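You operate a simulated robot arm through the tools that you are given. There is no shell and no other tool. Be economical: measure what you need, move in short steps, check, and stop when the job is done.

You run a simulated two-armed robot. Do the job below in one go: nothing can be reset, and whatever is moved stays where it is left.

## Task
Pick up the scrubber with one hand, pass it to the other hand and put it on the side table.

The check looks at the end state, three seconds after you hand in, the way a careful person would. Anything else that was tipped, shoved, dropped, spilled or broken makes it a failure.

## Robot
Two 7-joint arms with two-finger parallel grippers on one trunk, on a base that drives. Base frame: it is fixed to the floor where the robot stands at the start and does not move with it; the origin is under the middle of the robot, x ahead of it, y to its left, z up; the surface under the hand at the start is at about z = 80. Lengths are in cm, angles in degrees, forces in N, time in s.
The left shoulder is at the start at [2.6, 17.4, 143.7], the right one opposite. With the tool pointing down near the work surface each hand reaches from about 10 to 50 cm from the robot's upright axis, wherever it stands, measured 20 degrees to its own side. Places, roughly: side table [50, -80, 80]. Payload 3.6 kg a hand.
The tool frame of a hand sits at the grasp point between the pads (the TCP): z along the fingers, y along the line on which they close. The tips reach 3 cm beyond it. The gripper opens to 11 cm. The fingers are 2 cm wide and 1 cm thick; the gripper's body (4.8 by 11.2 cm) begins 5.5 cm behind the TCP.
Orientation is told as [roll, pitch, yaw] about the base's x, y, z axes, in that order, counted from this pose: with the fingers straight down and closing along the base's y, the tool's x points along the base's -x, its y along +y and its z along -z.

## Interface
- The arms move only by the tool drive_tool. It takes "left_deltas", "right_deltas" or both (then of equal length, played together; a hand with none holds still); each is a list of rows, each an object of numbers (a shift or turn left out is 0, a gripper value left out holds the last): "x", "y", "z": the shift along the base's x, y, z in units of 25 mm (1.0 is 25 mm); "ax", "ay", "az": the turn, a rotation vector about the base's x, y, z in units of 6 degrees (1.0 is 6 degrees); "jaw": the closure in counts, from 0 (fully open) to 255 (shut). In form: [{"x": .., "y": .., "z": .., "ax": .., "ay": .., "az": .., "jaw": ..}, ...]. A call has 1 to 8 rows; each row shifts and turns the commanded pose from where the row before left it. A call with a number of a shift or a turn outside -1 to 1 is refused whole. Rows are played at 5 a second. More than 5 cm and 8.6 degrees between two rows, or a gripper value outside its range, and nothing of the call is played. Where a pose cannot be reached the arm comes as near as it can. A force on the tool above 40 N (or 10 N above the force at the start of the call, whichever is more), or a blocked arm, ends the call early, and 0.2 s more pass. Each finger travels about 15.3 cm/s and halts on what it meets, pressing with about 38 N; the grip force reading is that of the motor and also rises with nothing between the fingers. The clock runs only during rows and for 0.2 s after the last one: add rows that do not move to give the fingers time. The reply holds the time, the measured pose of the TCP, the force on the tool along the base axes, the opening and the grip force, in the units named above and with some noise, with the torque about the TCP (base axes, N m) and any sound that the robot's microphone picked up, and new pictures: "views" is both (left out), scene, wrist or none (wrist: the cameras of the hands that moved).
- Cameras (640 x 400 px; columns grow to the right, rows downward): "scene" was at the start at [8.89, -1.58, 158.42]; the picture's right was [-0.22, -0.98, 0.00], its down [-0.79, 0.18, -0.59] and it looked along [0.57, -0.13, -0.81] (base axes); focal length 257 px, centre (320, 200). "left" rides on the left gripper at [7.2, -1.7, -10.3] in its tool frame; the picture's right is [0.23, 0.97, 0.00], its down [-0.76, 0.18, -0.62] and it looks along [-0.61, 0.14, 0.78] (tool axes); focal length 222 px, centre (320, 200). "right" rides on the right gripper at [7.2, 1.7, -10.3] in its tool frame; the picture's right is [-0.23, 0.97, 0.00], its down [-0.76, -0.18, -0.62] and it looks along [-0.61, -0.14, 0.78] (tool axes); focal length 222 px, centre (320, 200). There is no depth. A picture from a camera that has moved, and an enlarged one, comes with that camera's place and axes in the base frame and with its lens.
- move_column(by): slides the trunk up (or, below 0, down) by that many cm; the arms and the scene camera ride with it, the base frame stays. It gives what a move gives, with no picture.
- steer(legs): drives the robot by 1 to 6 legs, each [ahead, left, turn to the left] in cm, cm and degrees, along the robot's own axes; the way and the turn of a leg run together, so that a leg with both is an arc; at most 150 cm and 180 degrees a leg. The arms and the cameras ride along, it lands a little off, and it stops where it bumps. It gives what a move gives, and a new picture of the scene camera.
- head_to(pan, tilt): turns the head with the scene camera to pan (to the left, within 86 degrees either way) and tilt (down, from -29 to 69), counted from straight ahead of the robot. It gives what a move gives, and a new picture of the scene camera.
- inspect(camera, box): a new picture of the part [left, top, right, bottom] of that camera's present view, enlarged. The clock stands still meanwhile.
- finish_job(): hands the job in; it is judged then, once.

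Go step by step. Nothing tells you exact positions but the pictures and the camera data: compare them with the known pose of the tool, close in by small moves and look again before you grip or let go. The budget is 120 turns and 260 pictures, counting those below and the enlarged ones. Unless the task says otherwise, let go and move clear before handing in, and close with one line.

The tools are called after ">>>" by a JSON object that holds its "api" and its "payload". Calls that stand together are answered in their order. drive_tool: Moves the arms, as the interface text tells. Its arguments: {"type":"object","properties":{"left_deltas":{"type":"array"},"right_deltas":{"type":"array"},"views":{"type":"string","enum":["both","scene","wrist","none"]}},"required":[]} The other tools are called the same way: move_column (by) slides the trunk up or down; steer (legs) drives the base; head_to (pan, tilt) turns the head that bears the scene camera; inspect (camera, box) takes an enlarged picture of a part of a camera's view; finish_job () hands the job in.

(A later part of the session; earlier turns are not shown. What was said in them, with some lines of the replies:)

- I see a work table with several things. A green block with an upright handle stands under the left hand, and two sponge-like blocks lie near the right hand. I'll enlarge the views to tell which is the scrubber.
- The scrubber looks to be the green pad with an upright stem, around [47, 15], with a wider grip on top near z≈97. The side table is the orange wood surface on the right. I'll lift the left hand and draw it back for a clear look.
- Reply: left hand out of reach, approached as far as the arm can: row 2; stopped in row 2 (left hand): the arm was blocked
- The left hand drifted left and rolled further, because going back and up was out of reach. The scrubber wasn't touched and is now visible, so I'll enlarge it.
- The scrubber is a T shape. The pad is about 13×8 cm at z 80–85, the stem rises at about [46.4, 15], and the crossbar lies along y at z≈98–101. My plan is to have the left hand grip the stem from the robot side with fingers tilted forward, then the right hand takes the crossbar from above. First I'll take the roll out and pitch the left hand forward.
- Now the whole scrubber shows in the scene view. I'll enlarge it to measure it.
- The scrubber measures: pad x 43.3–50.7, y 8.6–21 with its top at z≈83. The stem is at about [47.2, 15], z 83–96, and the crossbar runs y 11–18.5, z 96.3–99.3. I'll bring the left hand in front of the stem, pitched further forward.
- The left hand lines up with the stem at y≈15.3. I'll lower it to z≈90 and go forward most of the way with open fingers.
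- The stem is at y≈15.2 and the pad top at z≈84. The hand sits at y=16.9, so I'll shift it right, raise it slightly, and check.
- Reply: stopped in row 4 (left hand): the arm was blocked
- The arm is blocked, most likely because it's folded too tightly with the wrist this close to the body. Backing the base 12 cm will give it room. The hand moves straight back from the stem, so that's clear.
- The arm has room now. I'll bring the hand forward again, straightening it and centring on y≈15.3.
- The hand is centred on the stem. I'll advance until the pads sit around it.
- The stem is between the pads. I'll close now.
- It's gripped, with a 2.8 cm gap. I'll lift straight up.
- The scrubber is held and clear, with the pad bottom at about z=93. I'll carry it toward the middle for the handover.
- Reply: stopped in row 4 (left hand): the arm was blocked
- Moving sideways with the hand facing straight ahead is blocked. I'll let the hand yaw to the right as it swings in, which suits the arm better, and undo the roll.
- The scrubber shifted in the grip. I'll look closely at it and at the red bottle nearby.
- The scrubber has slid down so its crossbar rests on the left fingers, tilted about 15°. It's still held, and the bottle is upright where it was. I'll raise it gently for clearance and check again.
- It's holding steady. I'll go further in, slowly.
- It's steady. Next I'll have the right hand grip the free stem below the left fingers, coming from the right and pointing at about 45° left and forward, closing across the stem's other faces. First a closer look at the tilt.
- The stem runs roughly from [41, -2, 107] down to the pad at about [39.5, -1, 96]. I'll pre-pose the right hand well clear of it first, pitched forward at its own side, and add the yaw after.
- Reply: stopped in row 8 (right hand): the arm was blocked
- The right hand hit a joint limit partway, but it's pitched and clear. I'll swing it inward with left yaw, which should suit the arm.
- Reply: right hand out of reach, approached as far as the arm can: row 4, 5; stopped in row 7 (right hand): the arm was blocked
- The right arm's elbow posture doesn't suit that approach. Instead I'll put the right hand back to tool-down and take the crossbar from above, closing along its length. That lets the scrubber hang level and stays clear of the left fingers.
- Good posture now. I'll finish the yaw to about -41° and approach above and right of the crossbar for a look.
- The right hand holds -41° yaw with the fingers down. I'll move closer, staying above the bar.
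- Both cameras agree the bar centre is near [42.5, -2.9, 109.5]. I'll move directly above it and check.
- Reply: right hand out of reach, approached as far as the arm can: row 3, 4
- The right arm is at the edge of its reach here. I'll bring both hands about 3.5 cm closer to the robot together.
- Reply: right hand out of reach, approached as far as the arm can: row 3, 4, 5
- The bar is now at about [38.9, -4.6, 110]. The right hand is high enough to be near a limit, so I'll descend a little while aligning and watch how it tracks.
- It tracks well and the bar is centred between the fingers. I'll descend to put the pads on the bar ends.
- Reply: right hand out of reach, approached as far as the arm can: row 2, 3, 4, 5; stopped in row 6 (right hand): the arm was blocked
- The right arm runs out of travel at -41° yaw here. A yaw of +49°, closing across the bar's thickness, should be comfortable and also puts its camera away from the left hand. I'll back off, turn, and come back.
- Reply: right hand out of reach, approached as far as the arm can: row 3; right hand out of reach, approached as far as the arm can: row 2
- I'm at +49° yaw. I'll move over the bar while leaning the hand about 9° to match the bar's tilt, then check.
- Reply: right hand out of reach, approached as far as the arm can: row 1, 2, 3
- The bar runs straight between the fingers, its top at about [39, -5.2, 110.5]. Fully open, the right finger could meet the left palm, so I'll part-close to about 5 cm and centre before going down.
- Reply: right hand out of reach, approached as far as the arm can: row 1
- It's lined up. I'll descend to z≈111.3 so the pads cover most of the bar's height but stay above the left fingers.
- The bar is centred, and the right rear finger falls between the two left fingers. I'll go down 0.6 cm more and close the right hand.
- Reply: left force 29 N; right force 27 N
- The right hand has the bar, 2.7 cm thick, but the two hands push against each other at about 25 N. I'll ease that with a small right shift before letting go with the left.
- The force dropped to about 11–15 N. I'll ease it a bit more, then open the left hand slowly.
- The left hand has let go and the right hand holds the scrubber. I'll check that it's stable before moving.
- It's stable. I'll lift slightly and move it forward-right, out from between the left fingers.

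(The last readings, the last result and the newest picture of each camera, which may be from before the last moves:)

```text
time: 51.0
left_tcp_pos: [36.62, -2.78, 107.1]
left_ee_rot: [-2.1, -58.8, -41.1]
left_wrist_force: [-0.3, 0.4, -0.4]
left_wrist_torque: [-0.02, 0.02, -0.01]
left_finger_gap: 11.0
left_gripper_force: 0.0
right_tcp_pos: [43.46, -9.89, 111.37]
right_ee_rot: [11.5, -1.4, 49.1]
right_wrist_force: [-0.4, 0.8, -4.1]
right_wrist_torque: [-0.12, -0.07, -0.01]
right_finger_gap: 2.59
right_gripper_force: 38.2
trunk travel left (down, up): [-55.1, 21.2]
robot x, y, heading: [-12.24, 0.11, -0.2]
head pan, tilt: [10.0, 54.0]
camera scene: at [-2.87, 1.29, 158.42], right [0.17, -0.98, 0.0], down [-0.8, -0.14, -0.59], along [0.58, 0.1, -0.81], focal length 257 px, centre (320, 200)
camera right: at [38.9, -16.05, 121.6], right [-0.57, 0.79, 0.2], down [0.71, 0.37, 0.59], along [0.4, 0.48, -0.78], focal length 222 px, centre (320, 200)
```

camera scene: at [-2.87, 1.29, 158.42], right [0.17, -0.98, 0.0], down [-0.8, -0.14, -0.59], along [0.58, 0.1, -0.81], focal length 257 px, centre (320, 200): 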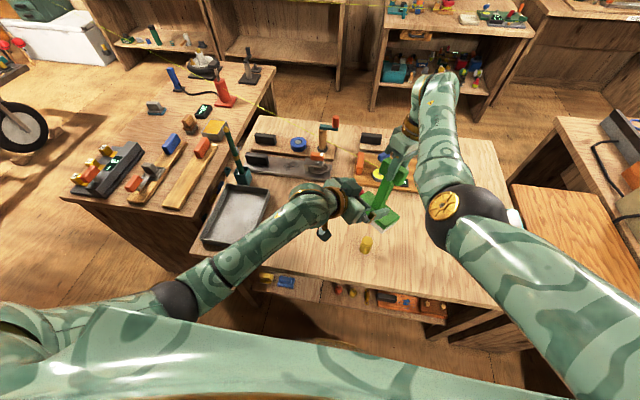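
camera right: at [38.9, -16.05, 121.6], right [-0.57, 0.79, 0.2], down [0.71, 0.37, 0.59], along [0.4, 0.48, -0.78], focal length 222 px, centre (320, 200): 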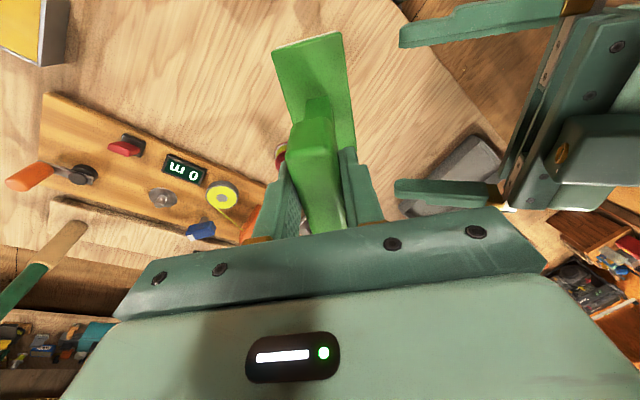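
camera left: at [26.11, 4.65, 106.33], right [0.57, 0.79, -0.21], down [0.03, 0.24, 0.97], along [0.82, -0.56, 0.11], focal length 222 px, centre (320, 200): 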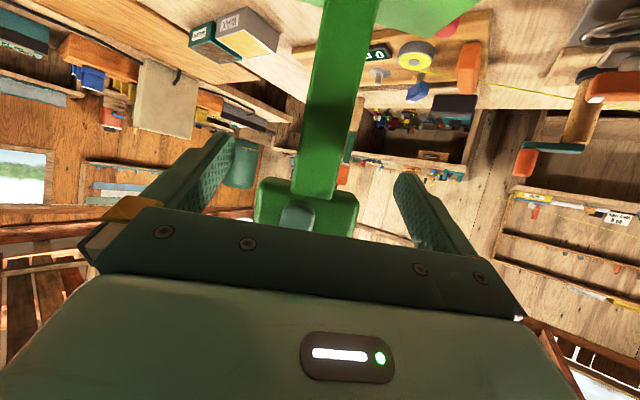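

The right hand carries the full weight now. I'll raise it, swing the left hand back to its own side, and look toward the side table.

>>> {"api": "drive_tool", "payload": {"right_deltas": [{"z": 0.5}, {"z": 0.6}, {"z": 0.6}, {"z": 0.6}, {"z": 0.6}, {}, {}, {}], "left_deltas": [{"y": 0.5, "az": 0.5, "x": 0.2}, {"y": 0.8, "az": 0.7, "x": 0.2}, {"y": 0.8, "az": 0.7, "x": 0.2}, {"y": 0.8, "az": 0.7, "x": 0.2}, {"y": 0.8, "az": 0.7}, {"y": 0.8, "az": 0.7}, {"y": 0.8, "az": 0.7}, {}], "views": "none"}}

>>> {"api": "head_to", "payload": {"pan": -50, "tilt": 45}}

```text
time: 52.8
left_tcp_pos: [38.54, 10.49, 107.08]
left_ee_rot: [-2.0, -58.8, -12.9]
left_wrist_force: [0.3, -0.3, -1.0]
left_wrist_torque: [-0.04, 0.01, -0.01]
left_finger_gap: 10.99
left_gripper_force: 0.2
right_tcp_pos: [43.37, -9.9, 118.72]
right_ee_rot: [11.4, -1.4, 49.0]
right_wrist_force: [-0.2, 0.7, -3.5]
right_wrist_torque: [-0.09, -0.07, -0.02]
right_finger_gap: 2.59
right_gripper_force: 38.2
trunk travel left (down, up): [-55.1, 21.2]
robot x, y, heading: [-11.77, -0.12, 0.1]
head pan, tilt: [10.0, 54.0]
```

```text
time: 54.1
left_tcp_pos: [38.6, 10.44, 107.12]
left_ee_rot: [-2.1, -58.8, -12.9]
left_wrist_force: [0.5, 0.0, -0.6]
left_wrist_torque: [0.02, -0.01, 0.02]
left_finger_gap: 10.99
left_gripper_force: 0.1
right_tcp_pos: [43.42, -9.97, 118.6]
right_ee_rot: [11.3, -1.5, 48.9]
right_wrist_force: [0.5, -0.2, -4.4]
right_wrist_torque: [-0.13, -0.1, -0.04]
right_finger_gap: 2.58
right_gripper_force: 38.2
trunk travel left (down, up): [-55.1, 21.2]
robot x, y, heading: [-11.85, -0.13, 0.2]
head pan, tilt: [-50.0, 45.0]
camera scene: at [-4.86, -6.19, 159.64], right [-0.77, -0.64, 0.0], down [-0.46, 0.54, -0.71], along [0.45, -0.54, -0.71], focal length 257 px, centre (320, 200)
```

scene: 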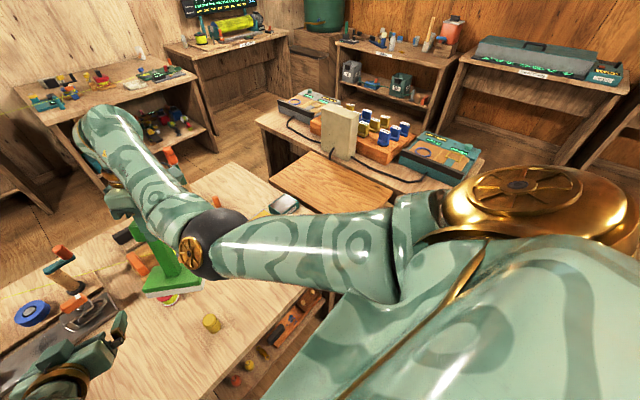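

The side table's clear orange surface spans roughly x 24–72, y -62 to -92. Before driving I'll bring the right hand to its own side, turn it toward yaw ≈10° and take out the 11° lean, slowly so it doesn't slip.

>>> {"api": "drive_tool", "payload": {"right_deltas": [{"y": -0.3, "ax": -0.3, "ay": -0.35}, {"y": -0.4, "ax": -0.3, "ay": -0.35}, {"y": -0.5, "ax": -0.3, "ay": -0.35, "az": -0.3}, {"y": -0.5, "ax": -0.3, "ay": -0.35, "az": -0.5}, {"y": -0.5, "az": -0.7}, {"y": -0.5, "az": -0.7}, {"y": -0.5, "az": -0.7}, {"y": -0.5, "az": -0.7}], "views": "wrist"}}

```text
time: 55.9
left_tcp_pos: [38.57, 10.35, 107.07]
left_ee_rot: [-2.0, -58.9, -12.9]
left_wrist_force: [0.0, 0.4, -0.7]
left_wrist_torque: [0.05, 0.01, 0.01]
left_finger_gap: 10.99
left_gripper_force: 0.1
right_tcp_pos: [43.41, -19.31, 118.7]
right_ee_rot: [0.3, -1.7, 27.6]
right_wrist_force: [0.6, -0.2, -4.3]
right_wrist_torque: [0.01, 0.02, 0.02]
right_finger_gap: 2.56
right_gripper_force: 38.1
trunk travel left (down, up): [-55.1, 21.2]
robot x, y, heading: [-11.88, 0.39, -0.3]
head pan, tilt: [-50.0, 45.0]
camera right: at [36.04, -21.48, 128.77], right [-0.25, 0.97, 0.01], down [0.74, 0.18, 0.64], along [0.62, 0.17, -0.77], focal length 222 px, centre (320, 200)
```

right: 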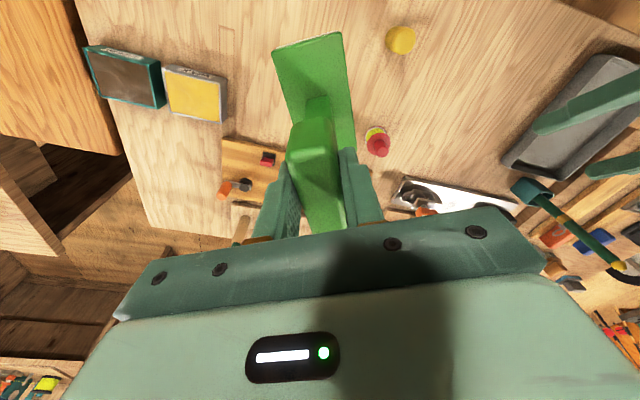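

It hangs level and stays firmly held. I'll drive right in two steps, watching the scene.

>>> {"api": "steer", "payload": {"legs": [[0, -25, 0]]}}

```text
time: 57.8
left_tcp_pos: [38.61, -15.11, 107.11]
left_ee_rot: [-1.9, -58.8, -12.7]
left_wrist_force: [0.2, -0.8, 0.2]
left_wrist_torque: [0.0, -0.03, -0.01]
left_finger_gap: 11.01
left_gripper_force: 0.0
right_tcp_pos: [43.56, -44.74, 118.75]
right_ee_rot: [0.3, -1.7, 27.8]
right_wrist_force: [-0.4, -0.2, -3.7]
right_wrist_torque: [-0.04, -0.02, 0.04]
right_finger_gap: 2.6
right_gripper_force: 37.9
trunk travel left (down, up): [-55.1, 21.2]
robot x, y, heading: [-11.79, -25.99, 0.0]
head pan, tilt: [-50.0, 45.0]
camera scene: at [-4.83, -31.82, 159.64], right [-0.76, -0.64, 0.0], down [-0.46, 0.54, -0.71], along [0.46, -0.54, -0.71], focal length 257 px, centre (320, 200)
```

scene: 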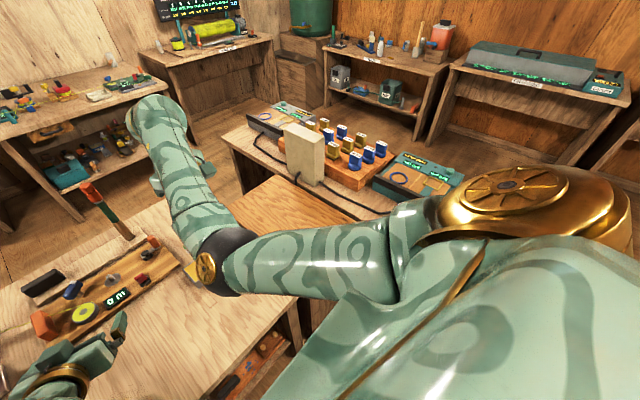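

No trouble on the way. I'll drive another 23 cm right.

>>> {"api": "steer", "payload": {"legs": [[0, -23, 0]]}}

>>> {"api": "head_to", "payload": {"pan": -25, "tilt": 55}}

```text
time: 59.5
left_tcp_pos: [38.65, -37.69, 107.05]
left_ee_rot: [-2.0, -58.8, -12.8]
left_wrist_force: [0.5, -0.3, 0.5]
left_wrist_torque: [-0.01, -0.02, -0.03]
left_finger_gap: 10.99
left_gripper_force: 0.1
right_tcp_pos: [43.63, -67.4, 118.66]
right_ee_rot: [0.4, -1.7, 28.0]
right_wrist_force: [0.4, -0.3, -3.7]
right_wrist_torque: [0.0, 0.04, 0.01]
right_finger_gap: 2.59
right_gripper_force: 37.9
trunk travel left (down, up): [-55.1, 21.2]
robot x, y, heading: [-11.96, -48.14, -0.0]
head pan, tilt: [-50.0, 45.0]
camera scene: at [-4.75, -54.56, 159.64], right [-0.76, -0.65, 0.0], down [-0.46, 0.54, -0.71], along [0.46, -0.54, -0.71], focal length 257 px, centre (320, 200)
```

scene: 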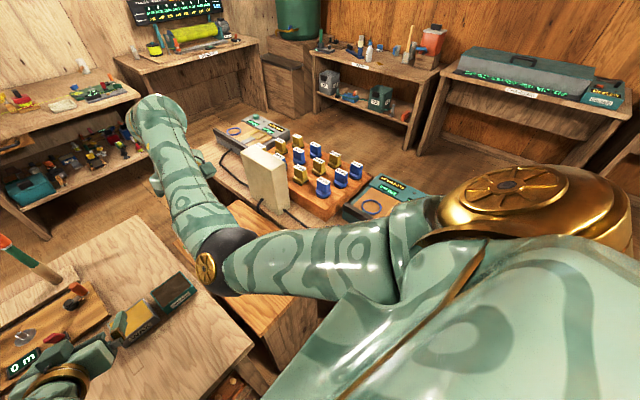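

```text
time: 60.4
left_tcp_pos: [38.65, -37.49, 107.01]
left_ee_rot: [-1.9, -58.9, -12.7]
left_wrist_force: [-0.3, 0.6, -0.2]
left_wrist_torque: [0.03, 0.01, -0.01]
left_finger_gap: 10.97
left_gripper_force: 0.1
right_tcp_pos: [43.66, -67.28, 118.72]
right_ee_rot: [0.3, -1.7, 27.9]
right_wrist_force: [0.6, 0.0, -4.0]
right_wrist_torque: [-0.02, 0.02, 0.02]
right_finger_gap: 2.58
right_gripper_force: 37.5
trunk travel left (down, up): [-55.1, 21.2]
robot x, y, heading: [-11.94, -48.31, 0.3]
head pan, tilt: [-25.0, 55.0]
camera scene: at [-3.46, -51.28, 158.3], right [-0.42, -0.91, 0.0], down [-0.74, 0.34, -0.57], along [0.52, -0.24, -0.82], focal length 257 px, centre (320, 200)
```

scene: 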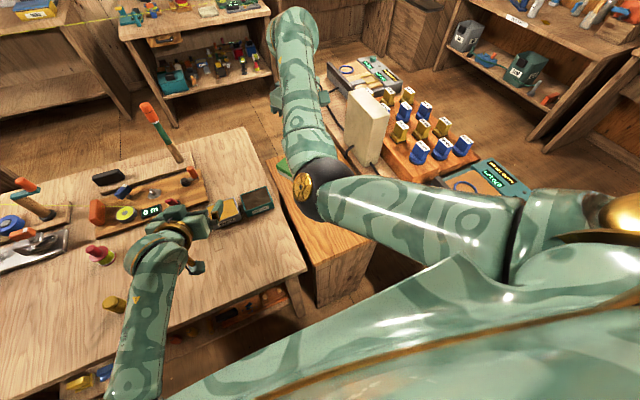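

The side table's near corner is at about [25, -61], and its left edge runs to y≈-63. I'll drive ahead 8 cm for reach, then move the hand toward [46, -77].

>>> {"api": "steer", "payload": {"legs": [[8, 0, 0]]}}

>>> {"api": "drive_tool", "payload": {"right_deltas": [{"y": -0.4, "x": -0.2, "az": -0.3}, {"y": -0.5, "x": -0.3, "az": -0.5}, {"y": -0.6, "x": -0.3, "az": -0.5}, {"y": -0.6, "x": -0.3, "az": -0.5}, {"y": -0.6, "x": -0.3, "az": -0.5}, {"y": -0.6, "x": -0.3, "az": -0.5}, {"y": -0.5, "x": -0.3, "az": -0.4}, {}]}}

```text
time: 61.4
left_tcp_pos: [46.89, -37.71, 107.09]
left_ee_rot: [-2.0, -58.7, -12.7]
left_wrist_force: [0.2, -0.7, -0.7]
left_wrist_torque: [-0.03, 0.01, 0.03]
left_finger_gap: 11.01
left_gripper_force: 0.0
right_tcp_pos: [51.9, -67.32, 118.64]
right_ee_rot: [0.3, -1.6, 27.8]
right_wrist_force: [0.5, -0.6, -4.4]
right_wrist_torque: [-0.04, 0.06, 0.01]
right_finger_gap: 2.59
right_gripper_force: 37.9
trunk travel left (down, up): [-55.1, 21.2]
robot x, y, heading: [-3.76, -48.12, 0.2]
head pan, tilt: [-25.0, 55.0]
camera scene: at [4.91, -51.29, 158.28], right [-0.42, -0.91, 0.0], down [-0.74, 0.34, -0.57], along [0.52, -0.24, -0.82], focal length 257 px, centre (320, 200)
```

scene: 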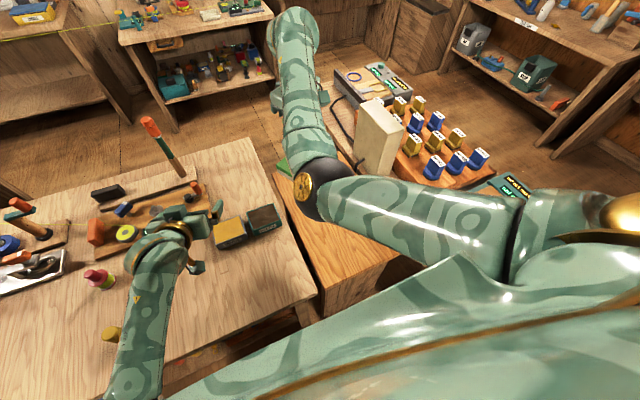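

```text
time: 63.2
left_tcp_pos: [46.7, -37.86, 107.09]
left_ee_rot: [-2.0, -58.8, -12.8]
left_wrist_force: [0.4, -0.1, 0.2]
left_wrist_torque: [-0.02, -0.04, 0.02]
left_finger_gap: 11.02
left_gripper_force: 0.0
right_tcp_pos: [46.68, -76.86, 118.61]
right_ee_rot: [0.3, -1.5, 8.6]
right_wrist_force: [0.1, 0.1, -4.4]
right_wrist_torque: [-0.04, 0.04, -0.02]
right_finger_gap: 2.59
right_gripper_force: 38.4
trunk travel left (down, up): [-55.1, 21.2]
robot x, y, heading: [-3.5, -48.19, 0.2]
head pan, tilt: [-25.0, 55.0]
camera scene: at [4.73, -51.29, 158.3], right [-0.42, -0.91, 0.0], down [-0.74, 0.34, -0.57], along [0.52, -0.24, -0.82], focal length 257 px, centre (320, 200)
camera right: at [39.04, -76.52, 128.7], right [0.08, 1.0, 0.01], down [0.76, -0.07, 0.64], along [0.64, -0.04, -0.77], focal length 222 px, centre (320, 200)
```

scene: 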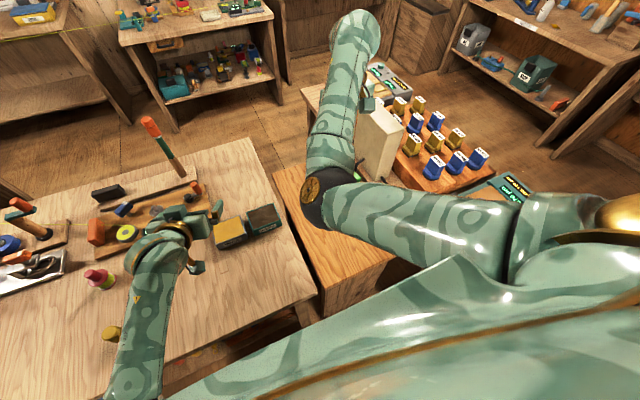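
right: 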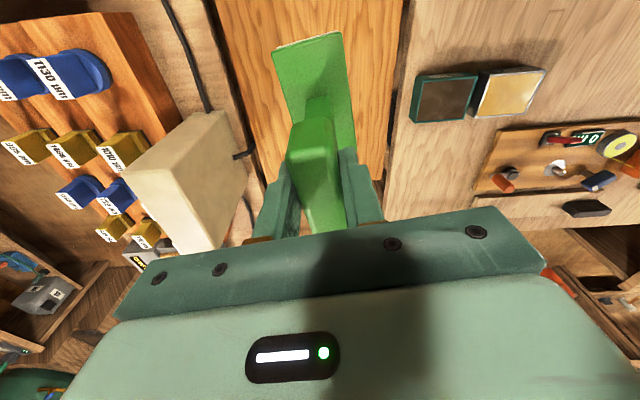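

The pad is centred over the orange surface, with y edges at -61 and -94. I'll lower it slowly, drawing in a little for reach.

>>> {"api": "drive_tool", "payload": {"right_deltas": [{"z": -0.4, "x": -0.3}, {"z": -0.6, "x": -0.3}, {"z": -0.7, "x": -0.3}, {"z": -0.7, "x": -0.3}, {"z": -0.7, "x": -0.3}, {"z": -0.7, "x": -0.2}, {"z": -0.6}, {}]}}

```text
time: 65.0
left_tcp_pos: [46.85, -37.71, 107.04]
left_ee_rot: [-2.0, -58.8, -12.8]
left_wrist_force: [-0.3, 0.1, -0.4]
left_wrist_torque: [0.01, 0.01, -0.01]
left_finger_gap: 11.02
left_gripper_force: 0.1
right_tcp_pos: [43.57, -78.52, 109.3]
right_ee_rot: [-0.9, -3.4, 7.5]
right_wrist_force: [-0.1, -0.1, -3.8]
right_wrist_torque: [-0.02, 0.05, 0.01]
right_finger_gap: 2.56
right_gripper_force: 38.2
trunk travel left (down, up): [-55.1, 21.2]
robot x, y, heading: [-3.62, -48.29, 0.3]
head pan, tilt: [-25.0, 55.0]
camera scene: at [4.7, -51.31, 158.3], right [-0.42, -0.91, 0.0], down [-0.74, 0.34, -0.57], along [0.52, -0.24, -0.82], focal length 257 px, centre (320, 200)
camera right: at [35.59, -77.91, 119.05], right [0.1, 0.99, 0.0], down [0.74, -0.07, 0.67], along [0.67, -0.07, -0.74], focal length 222 px, centre (320, 200)
```

scene: 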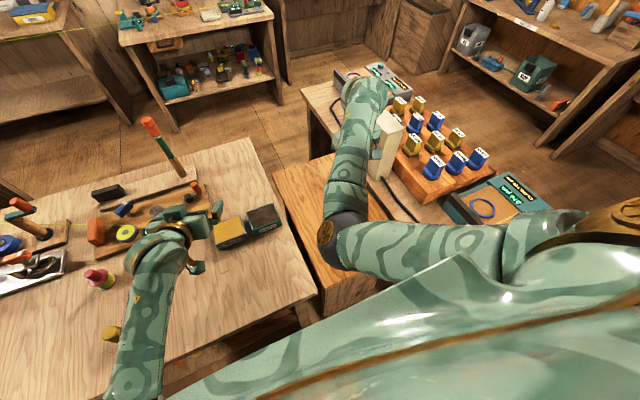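
right: 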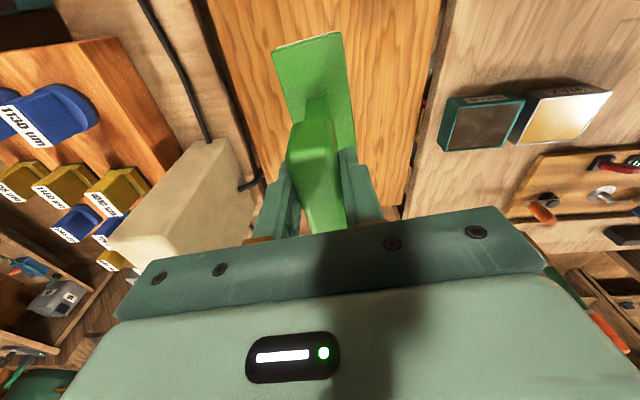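

The arm lags here, near the edge of its reach. I'll pull the hand inward first, then shift the base a little forward and right.

>>> {"api": "drive_tool", "payload": {"right_deltas": [{"x": -0.4, "y": 0.4}, {"x": -0.5, "y": 0.5}, {"x": -0.5, "y": 0.5}, {"x": -0.5, "y": 0.5}, {"x": -0.5, "y": 0.5}, {}], "views": "none"}}

>>> {"api": "steer", "payload": {"legs": [[3, -5, 0]]}}

```text
time: 65.7
left_tcp_pos: [46.85, -37.85, 107.19]
left_ee_rot: [-1.9, -58.8, -12.9]
left_wrist_force: [-0.3, 0.1, -0.4]
left_wrist_torque: [0.0, 0.0, 0.0]
left_finger_gap: 10.99
left_gripper_force: 0.0
right_tcp_pos: [46.23, -76.44, 115.87]
right_ee_rot: [-2.2, -11.9, 7.4]
right_wrist_force: [-0.6, 0.1, -4.3]
right_wrist_torque: [0.0, 0.11, 0.01]
right_finger_gap: 2.58
right_gripper_force: 38.5
trunk travel left (down, up): [-55.1, 21.2]
robot x, y, heading: [-3.56, -48.03, 0.4]
head pan, tilt: [-25.0, 55.0]
stopped in row 3 (right hand): the arm was blocked; the commanded pose is now the measured one
```

```text
time: 66.6
left_tcp_pos: [49.98, -42.78, 107.04]
left_ee_rot: [-1.9, -58.8, -12.8]
left_wrist_force: [-0.4, -0.5, 0.3]
left_wrist_torque: [0.01, 0.0, 0.0]
left_finger_gap: 10.98
left_gripper_force: 0.2
right_tcp_pos: [49.3, -81.74, 115.66]
right_ee_rot: [-2.1, -11.8, 7.5]
right_wrist_force: [1.1, 0.3, -4.0]
right_wrist_torque: [0.04, 0.14, -0.01]
right_finger_gap: 2.58
right_gripper_force: 37.9
trunk travel left (down, up): [-55.1, 21.2]
robot x, y, heading: [-0.45, -53.53, 0.2]
head pan, tilt: [-25.0, 55.0]
camera scene: at [7.86, -56.55, 158.29], right [-0.42, -0.91, 0.0], down [-0.74, 0.34, -0.57], along [0.52, -0.24, -0.82], focal length 257 px, centre (320, 200)
```

scene: 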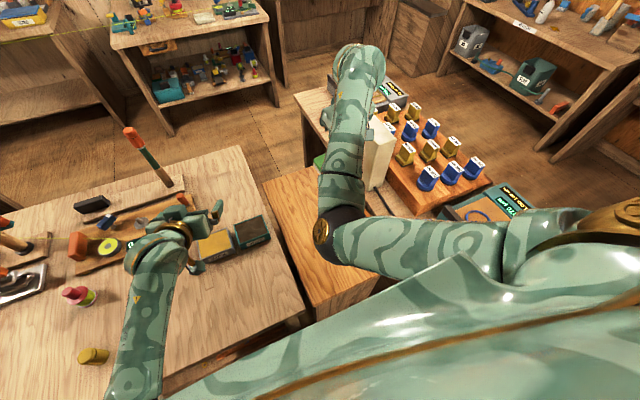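

The arm resists being pulled in, so it needs more distance rather than less. Also, the yellow cylinder on the work table looks different, so I'll check it closely.

>>> {"api": "inspect", "payload": {"camera": "scene", "box": [40, 260, 200, 400]}}

>>> {"api": "head_to", "payload": {"pan": 20, "tilt": 55}}

```text
2.86 times, centred on (120, 330) of scene
camera zoom: at [7.86, -56.55, 158.29], right [-0.42, -0.91, 0.0], down [-0.74, 0.34, -0.57], along [0.52, -0.24, -0.82], focal length 734 px, centre (891, -171)
```

zoom: 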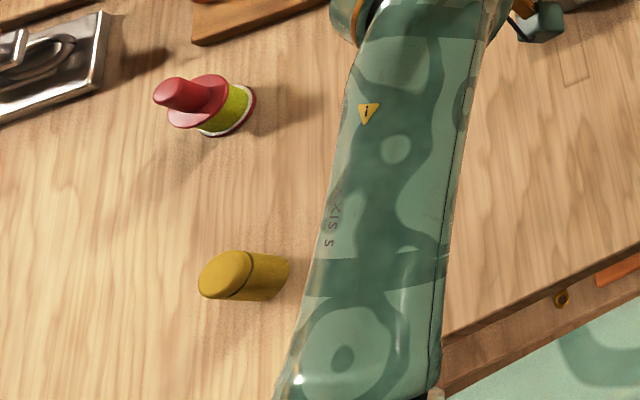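

```text
time: 67.8
left_tcp_pos: [49.91, -42.85, 107.05]
left_ee_rot: [-1.9, -58.8, -12.9]
left_wrist_force: [0.2, 0.2, 0.8]
left_wrist_torque: [0.03, -0.01, 0.01]
left_finger_gap: 11.0
left_gripper_force: 0.0
right_tcp_pos: [49.36, -81.64, 115.76]
right_ee_rot: [-2.2, -11.9, 7.4]
right_wrist_force: [0.6, 0.2, -4.1]
right_wrist_torque: [-0.03, 0.12, 0.0]
right_finger_gap: 2.57
right_gripper_force: 37.5
trunk travel left (down, up): [-55.1, 21.2]
robot x, y, heading: [-0.2, -53.44, 0.2]
head pan, tilt: [20.0, 55.0]
camera scene: at [8.04, -50.96, 158.29], right [0.34, -0.94, 0.0], down [-0.77, -0.28, -0.57], along [0.54, 0.2, -0.82], focal length 257 px, centre (320, 200)
```

scene: 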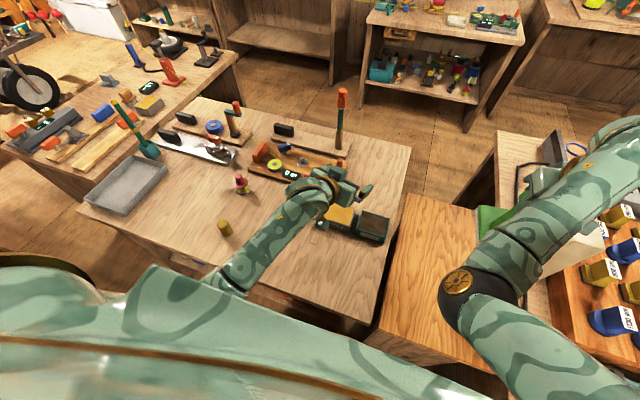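

The cylinder and the bottle are both upright; the lean was only perspective. I'll lower with the trunk instead, which keeps the comfortable arm pose. First I'll level the right hand and raise the left for clearance.

>>> {"api": "drive_tool", "payload": {"right_deltas": [{"z": 0.3, "ay": 0.3}, {"z": 0.4, "ay": 0.4, "y": 0.3}, {"z": 0.4, "ay": 0.4, "y": 0.3}, {"z": 0.1, "ay": 0.4, "y": 0.4}, {"ay": 0.4, "y": 0.4}, {"y": 0.4}, {}], "left_deltas": [{"z": 0.6}, {"z": 0.8}, {"z": 0.8}, {"z": 0.8}, {"z": 0.8}, {"z": 0.8}, {"z": 0.8}]}}

```text
time: 69.3
left_tcp_pos: [49.95, -42.81, 120.59]
left_ee_rot: [-1.9, -58.8, -12.7]
left_wrist_force: [-0.2, 0.2, -0.1]
left_wrist_torque: [0.01, -0.03, 0.02]
left_finger_gap: 10.99
left_gripper_force: 0.1
right_tcp_pos: [49.39, -77.11, 118.6]
right_ee_rot: [-0.7, -0.5, 7.3]
right_wrist_force: [-0.7, 0.3, -4.0]
right_wrist_torque: [0.01, 0.04, 0.01]
right_finger_gap: 2.58
right_gripper_force: 37.9
trunk travel left (down, up): [-55.1, 21.2]
robot x, y, heading: [-0.77, -53.45, 0.3]
head pan, tilt: [20.0, 55.0]
camera scene: at [8.01, -50.94, 158.3], right [0.34, -0.94, 0.0], down [-0.77, -0.28, -0.57], along [0.54, 0.2, -0.82], focal length 257 px, centre (320, 200)
camera right: at [41.98, -76.44, 128.89], right [0.1, 0.99, -0.01], down [0.77, -0.07, 0.63], along [0.63, -0.07, -0.78], focal length 222 px, centre (320, 200)
camera left: at [37.2, -41.19, 119.8], right [0.13, 0.97, -0.21], down [-0.09, 0.22, 0.97], along [0.99, -0.11, 0.11], focal length 222 px, centre (320, 200)
```

scene: 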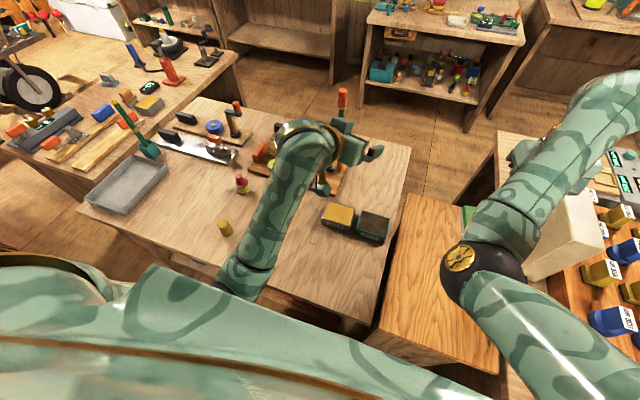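
right: 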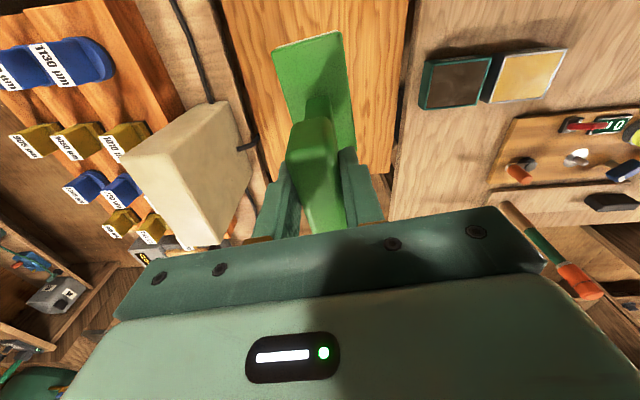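
left: 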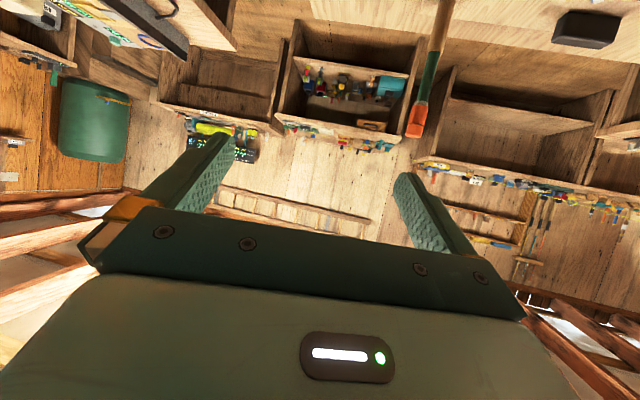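

Both hands are well placed. I'll lower the trunk 13 cm and look.

>>> {"api": "move_column", "payload": {"by": -13}}

>>> {"api": "head_to", "payload": {"pan": -15, "tilt": 55}}

>>> {"api": "inspect", "payload": {"camera": "right", "box": [120, 0, 520, 250]}}

```text
time: 70.9
left_tcp_pos: [49.97, -42.23, 107.42]
left_ee_rot: [0.1, -58.7, -14.4]
left_wrist_force: [-0.1, 0.6, 0.3]
left_wrist_torque: [0.02, -0.01, 0.02]
left_finger_gap: 11.01
left_gripper_force: 0.1
right_tcp_pos: [49.84, -77.08, 103.55]
right_ee_rot: [-0.3, 2.1, 7.3]
right_wrist_force: [-0.3, 0.4, -5.3]
right_wrist_torque: [0.02, -0.03, -0.01]
right_finger_gap: 2.6
right_gripper_force: 37.7
trunk travel left (down, up): [-42.1, 34.2]
robot x, y, heading: [-0.64, -53.57, 0.3]
head pan, tilt: [20.0, 55.0]
```

```text
time: 71.9
left_tcp_pos: [50.06, -42.31, 107.44]
left_ee_rot: [0.1, -58.7, -14.3]
left_wrist_force: [-0.5, -0.5, -0.3]
left_wrist_torque: [-0.02, 0.0, -0.02]
left_finger_gap: 11.01
left_gripper_force: 0.1
right_tcp_pos: [49.75, -77.28, 103.4]
right_ee_rot: [-0.5, 2.1, 7.3]
right_wrist_force: [0.6, 1.0, -4.5]
right_wrist_torque: [0.02, -0.04, 0.0]
right_finger_gap: 2.59
right_gripper_force: 38.4
trunk travel left (down, up): [-42.1, 34.2]
robot x, y, heading: [-0.66, -53.53, 0.1]
head pan, tilt: [-15.0, 55.0]
camera scene: at [10.36, -55.21, 145.22], right [-0.26, -0.97, 0.0], down [-0.79, 0.21, -0.57], along [0.55, -0.15, -0.82], focal length 257 px, centre (320, 200)
```

scene: 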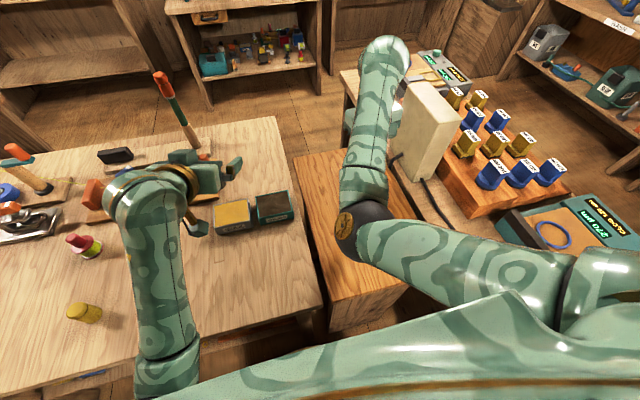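

```text
1.60 times, centred on (320, 125) of right
camera zoom: at [42.9, -76.42, 113.97], right [0.1, 0.99, -0.02], down [0.8, -0.07, 0.6], along [0.59, -0.07, -0.8], focal length 355 px, centre (320, 320)
```

zoom: 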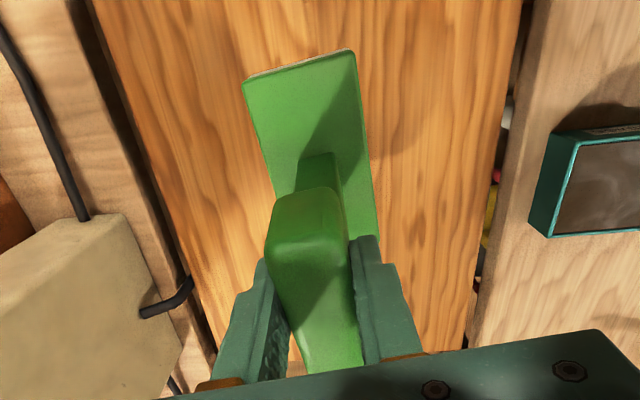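

The pad is about 4 cm above the surface. I'll correct the small pitch and lower carefully.

>>> {"api": "drive_tool", "payload": {"right_deltas": [{"ay": -0.3, "z": -0.2}, {"ay": -0.3, "z": -0.2}, {"z": -0.3}, {"z": -0.2}, {"z": -0.1}, {}], "views": "wrist"}}

```text
time: 73.3
left_tcp_pos: [49.96, -42.15, 107.39]
left_ee_rot: [0.1, -58.6, -14.4]
left_wrist_force: [-0.1, 0.9, -0.5]
left_wrist_torque: [-0.02, 0.01, 0.03]
left_finger_gap: 11.01
left_gripper_force: 0.1
right_tcp_pos: [49.87, -77.17, 100.86]
right_ee_rot: [-0.9, -1.4, 7.3]
right_wrist_force: [0.8, -0.2, -3.5]
right_wrist_torque: [0.0, 0.02, 0.0]
right_finger_gap: 2.56
right_gripper_force: 38.2
trunk travel left (down, up): [-42.1, 34.2]
robot x, y, heading: [-0.58, -53.39, 0.3]
head pan, tilt: [-15.0, 55.0]
camera right: at [42.29, -76.45, 110.93], right [0.1, 0.99, -0.01], down [0.76, -0.07, 0.64], along [0.64, -0.07, -0.76], focal length 222 px, centre (320, 200)
```

right: 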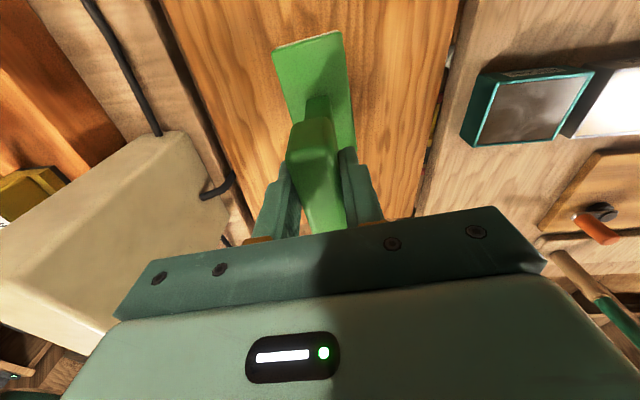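

There are about 1.5 cm left. I'll lower in small steps while watching the force.

>>> {"api": "drive_tool", "payload": {"right_deltas": [{"z": -0.15}, {"z": -0.15}, {}], "views": "none"}}

>>> {"api": "drive_tool", "payload": {"right_deltas": [{"z": -0.12}, {"z": -0.1}, {}], "views": "none"}}

```text
time: 74.1
left_tcp_pos: [49.89, -42.26, 107.45]
left_ee_rot: [0.1, -58.6, -14.4]
left_wrist_force: [-0.1, 0.2, -0.7]
left_wrist_torque: [-0.02, 0.0, 0.0]
left_finger_gap: 10.99
left_gripper_force: 0.0
right_tcp_pos: [49.88, -77.03, 100.16]
right_ee_rot: [-0.9, -1.4, 7.3]
right_wrist_force: [0.6, 0.5, -3.9]
right_wrist_torque: [-0.01, 0.01, 0.05]
right_finger_gap: 2.59
right_gripper_force: 37.7
trunk travel left (down, up): [-42.1, 34.2]
robot x, y, heading: [-0.33, -53.1, 0.0]
head pan, tilt: [-15.0, 55.0]
```

```text
time: 74.9
left_tcp_pos: [49.98, -42.09, 107.37]
left_ee_rot: [0.1, -58.7, -14.4]
left_wrist_force: [-0.1, 0.2, -0.4]
left_wrist_torque: [-0.02, 0.02, 0.01]
left_finger_gap: 11.0
left_gripper_force: 0.1
right_tcp_pos: [49.89, -77.08, 99.64]
right_ee_rot: [-0.7, -1.4, 7.2]
right_wrist_force: [0.0, -0.8, -4.7]
right_wrist_torque: [0.04, 0.04, -0.02]
right_finger_gap: 2.57
right_gripper_force: 37.9
trunk travel left (down, up): [-42.1, 34.2]
robot x, y, heading: [-0.5, -53.35, 0.5]
head pan, tilt: [-15.0, 55.0]
```

No contact yet, so I'll continue.

>>> {"api": "drive_tool", "payload": {"right_deltas": [{"z": -0.12}, {"z": -0.1}, {}], "views": "none"}}

>>> {"api": "drive_tool", "payload": {"right_deltas": [{"z": -0.12}, {"z": -0.08}, {}], "views": "wrist"}}

```text
time: 75.7
left_tcp_pos: [49.86, -42.22, 107.3]
left_ee_rot: [0.0, -58.6, -14.4]
left_wrist_force: [0.3, -0.1, 0.7]
left_wrist_torque: [0.0, -0.01, 0.0]
left_finger_gap: 11.01
left_gripper_force: 0.1
right_tcp_pos: [49.97, -77.03, 99.03]
right_ee_rot: [-0.8, -1.4, 7.3]
right_wrist_force: [-0.2, 0.2, -3.9]
right_wrist_torque: [0.04, 0.01, 0.01]
right_finger_gap: 2.6
right_gripper_force: 37.5
trunk travel left (down, up): [-42.1, 34.2]
robot x, y, heading: [-0.5, -53.49, 0.2]
head pan, tilt: [-15.0, 55.0]
```

```text
time: 76.5
left_tcp_pos: [49.8, -42.28, 107.55]
left_ee_rot: [0.1, -58.7, -14.5]
left_wrist_force: [-0.4, 0.2, -0.3]
left_wrist_torque: [0.04, 0.0, 0.03]
left_finger_gap: 11.0
left_gripper_force: 0.2
right_tcp_pos: [49.93, -77.04, 98.85]
right_ee_rot: [-0.9, -1.7, 7.2]
right_wrist_force: [-1.2, -2.6, 16.2]
right_wrist_torque: [0.36, -1.09, -0.11]
right_finger_gap: 2.57
right_gripper_force: 37.9
trunk travel left (down, up): [-42.1, 34.2]
robot x, y, heading: [-0.85, -53.58, 0.2]
head pan, tilt: [-15.0, 55.0]
camera right: at [42.14, -76.35, 108.8], right [0.1, 0.99, -0.01], down [0.76, -0.07, 0.65], along [0.64, -0.07, -0.76], focal length 222 px, centre (320, 200)
```

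right: 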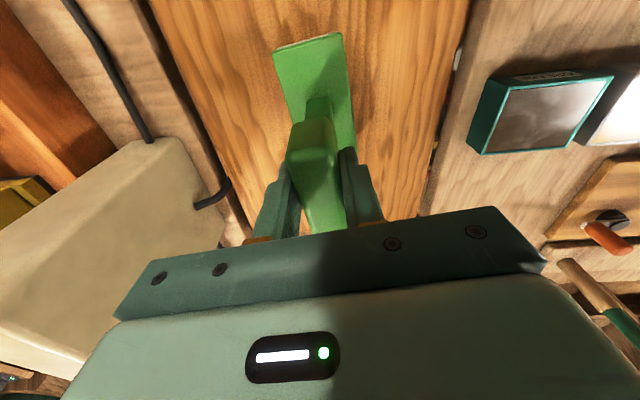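

The pad has touched at its far end (torque about y of -1.1). I'll pitch it slightly to bring it flat.

>>> {"api": "drive_tool", "payload": {"right_deltas": [{"ay": -0.25}, {}], "views": "none"}}

>>> {"api": "drive_tool", "payload": {"right_deltas": [{"ay": -0.15, "z": -0.03}, {}], "views": "none"}}

```text
time: 77.1
left_tcp_pos: [49.7, -42.25, 107.47]
left_ee_rot: [0.1, -58.6, -14.4]
left_wrist_force: [-0.6, -0.5, -0.5]
left_wrist_torque: [-0.02, -0.03, -0.01]
left_finger_gap: 10.97
left_gripper_force: 0.1
right_tcp_pos: [49.9, -77.2, 98.74]
right_ee_rot: [-1.1, -3.1, 7.3]
right_wrist_force: [-0.7, -2.6, 20.4]
right_wrist_torque: [0.28, 0.77, 0.08]
right_finger_gap: 2.59
right_gripper_force: 38.2
trunk travel left (down, up): [-42.1, 34.2]
robot x, y, heading: [-0.78, -53.8, 0.1]
head pan, tilt: [-15.0, 55.0]
```

```text
time: 77.7
left_tcp_pos: [49.74, -41.98, 107.47]
left_ee_rot: [0.1, -58.8, -14.3]
left_wrist_force: [-0.6, 0.1, -0.3]
left_wrist_torque: [0.02, 0.02, 0.01]
left_finger_gap: 11.01
left_gripper_force: 0.0
right_tcp_pos: [49.83, -77.23, 98.51]
right_ee_rot: [-1.2, -3.9, 7.3]
right_wrist_force: [-2.9, -0.1, 21.1]
right_wrist_torque: [0.89, 0.74, 0.17]
right_finger_gap: 2.56
right_gripper_force: 38.4
trunk travel left (down, up): [-42.1, 34.2]
robot x, y, heading: [-0.24, -53.23, 0.4]
head pan, tilt: [-15.0, 55.0]
```

It's flat within about a degree. I'll relax the pressure and open slowly.

>>> {"api": "drive_tool", "payload": {"right_deltas": [{"z": 0.06, "ay": 0.12}, {}, {"jaw": 190}, {"jaw": 180}, {"jaw": 150}, {"jaw": 110}, {"jaw": 80}, {}], "views": "wrist"}}

```text
time: 79.5
left_tcp_pos: [50.01, -42.23, 107.37]
left_ee_rot: [0.1, -58.6, -14.4]
left_wrist_force: [0.0, 0.0, -0.6]
left_wrist_torque: [0.0, -0.01, 0.0]
left_finger_gap: 11.03
left_gripper_force: 0.1
right_tcp_pos: [49.88, -77.18, 98.72]
right_ee_rot: [-1.3, -3.2, 7.2]
right_wrist_force: [-0.1, -0.2, 0.1]
right_wrist_torque: [0.0, -0.02, 0.0]
right_finger_gap: 7.54
right_gripper_force: 0.0
trunk travel left (down, up): [-42.1, 34.2]
robot x, y, heading: [-0.37, -53.4, -0.0]
head pan, tilt: [-15.0, 55.0]
camera right: at [41.97, -76.47, 108.49], right [0.1, 0.99, -0.01], down [0.74, -0.07, 0.67], along [0.66, -0.07, -0.74], focal length 222 px, centre (320, 200)
```

right: 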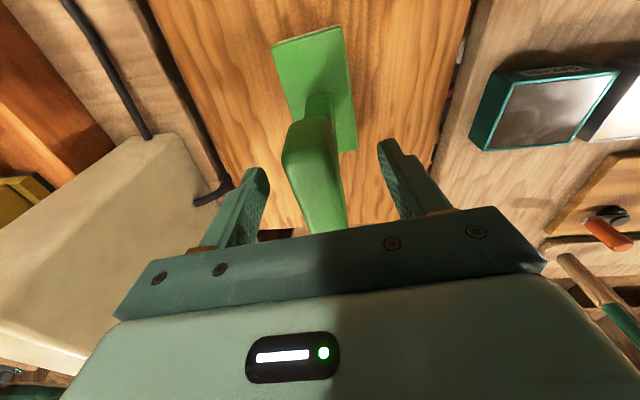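

It's released and standing on its own. I'll raise the hand straight up clear of the bar, then lift the trunk.

>>> {"api": "drive_tool", "payload": {"right_deltas": [{"z": 0.4}, {"z": 0.6}, {"z": 0.6}, {"z": 0.6}, {}], "views": "wrist"}}

>>> {"api": "move_column", "payload": {"by": 12}}

>>> {"api": "steer", "payload": {"legs": [[-20, 0, 0]]}}

```text
time: 80.7
left_tcp_pos: [50.08, -42.07, 107.39]
left_ee_rot: [0.0, -58.7, -14.4]
left_wrist_force: [0.5, 1.3, -0.5]
left_wrist_torque: [-0.01, 0.04, 0.0]
left_finger_gap: 10.99
left_gripper_force: 0.2
right_tcp_pos: [49.99, -76.99, 104.17]
right_ee_rot: [-0.9, -3.0, 7.2]
right_wrist_force: [0.7, -0.1, 0.3]
right_wrist_torque: [0.01, -0.03, 0.01]
right_finger_gap: 7.54
right_gripper_force: 0.1
trunk travel left (down, up): [-42.1, 34.2]
robot x, y, heading: [-0.6, -53.62, 0.2]
head pan, tilt: [-15.0, 55.0]
camera right: at [41.98, -76.36, 113.93], right [0.1, 0.99, 0.0], down [0.74, -0.07, 0.67], along [0.66, -0.07, -0.75], focal length 222 px, centre (320, 200)
```

right: 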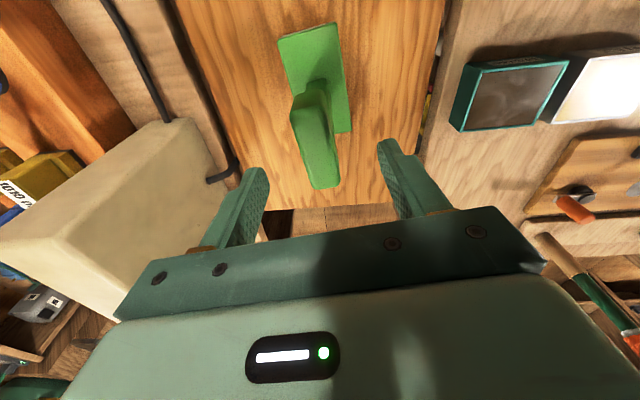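

```text
time: 82.2
left_tcp_pos: [49.98, -41.26, 119.11]
left_ee_rot: [2.9, -58.1, -16.5]
left_wrist_force: [0.7, 0.2, 0.1]
left_wrist_torque: [0.0, -0.04, 0.01]
left_finger_gap: 11.02
left_gripper_force: 0.2
right_tcp_pos: [49.99, -77.1, 116.2]
right_ee_rot: [-1.0, -3.1, 7.3]
right_wrist_force: [0.4, 1.2, 0.3]
right_wrist_torque: [-0.01, 0.03, 0.0]
right_finger_gap: 7.55
right_gripper_force: 0.1
trunk travel left (down, up): [-54.1, 22.2]
robot x, y, heading: [-0.47, -53.3, -0.0]
head pan, tilt: [-15.0, 55.0]
```

```text
time: 83.8
left_tcp_pos: [29.61, -41.38, 119.13]
left_ee_rot: [3.0, -58.3, -16.5]
left_wrist_force: [0.4, -0.5, -0.8]
left_wrist_torque: [0.05, -0.02, -0.02]
left_finger_gap: 10.99
left_gripper_force: 0.1
right_tcp_pos: [29.52, -77.28, 116.09]
right_ee_rot: [-1.1, -3.1, 7.2]
right_wrist_force: [-0.4, 0.4, 0.4]
right_wrist_torque: [-0.01, -0.06, 0.0]
right_finger_gap: 7.55
right_gripper_force: 0.1
trunk travel left (down, up): [-54.1, 22.2]
robot x, y, heading: [-20.95, -53.29, 0.2]
head pan, tilt: [-15.0, 55.0]
camera scene: at [-12.08, -55.27, 157.3], right [-0.26, -0.97, 0.0], down [-0.79, 0.21, -0.57], along [0.55, -0.15, -0.82], focal length 257 px, centre (320, 200)
```

scene: 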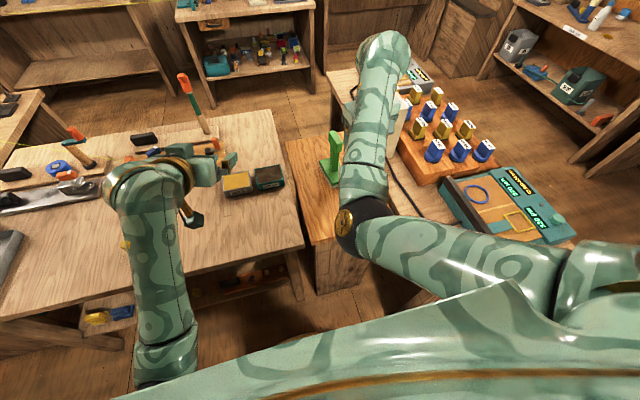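

The scrubber stands upright on the side table. I'll take one last look at the work table.

>>> {"api": "head_to", "payload": {"pan": 22, "tilt": 50}}

>>> {"api": "inspect", "payload": {"camera": "right", "box": [160, 0, 640, 300]}}

```text
time: 84.9
left_tcp_pos: [29.66, -41.21, 119.16]
left_ee_rot: [3.3, -58.3, -16.9]
left_wrist_force: [0.9, -0.1, -0.3]
left_wrist_torque: [0.01, 0.01, -0.03]
left_finger_gap: 11.01
left_gripper_force: 0.0
right_tcp_pos: [29.66, -77.2, 116.16]
right_ee_rot: [-1.1, -3.1, 7.1]
right_wrist_force: [-0.2, -0.3, -0.6]
right_wrist_torque: [0.02, 0.0, 0.02]
right_finger_gap: 7.53
right_gripper_force: 0.0
trunk travel left (down, up): [-54.1, 22.2]
robot x, y, heading: [-21.19, -53.41, 0.3]
head pan, tilt: [22.0, 50.0]
camera scene: at [-11.84, -50.53, 157.95], right [0.38, -0.93, 0.0], down [-0.71, -0.29, -0.64], along [0.6, 0.24, -0.77], focal length 257 px, centre (320, 200)
```

scene: 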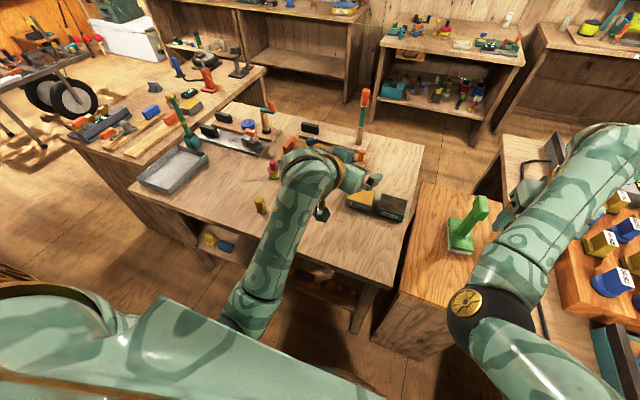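

```text
1.33 times, centred on (400, 150) of right
camera zoom: at [21.65, -76.5, 126.01], right [0.1, 0.99, -0.01], down [0.74, -0.07, 0.67], along [0.66, -0.07, -0.74], focal length 296 px, centre (213, 267)
```

zoom: 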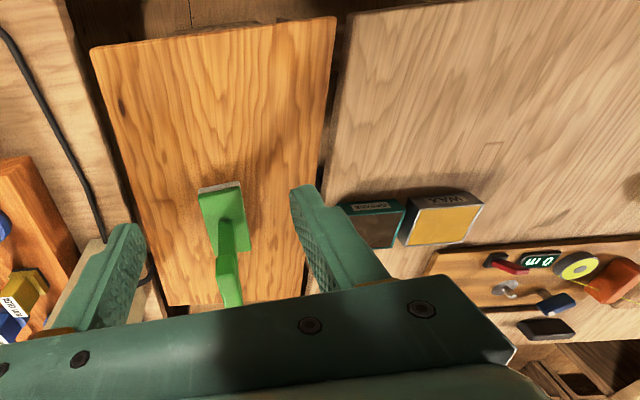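

The scrubber stands upright on the side table, everything on the work table is undisturbed, and both hands are clear, so I'm handing in.

>>> {"api": "finish_job", "payload": {}}

```text
The job is handed in.
```

The left hand picked up the scrubber and passed it to the right hand. It now stands upright on the side table, and nothing else in view was disturbed.
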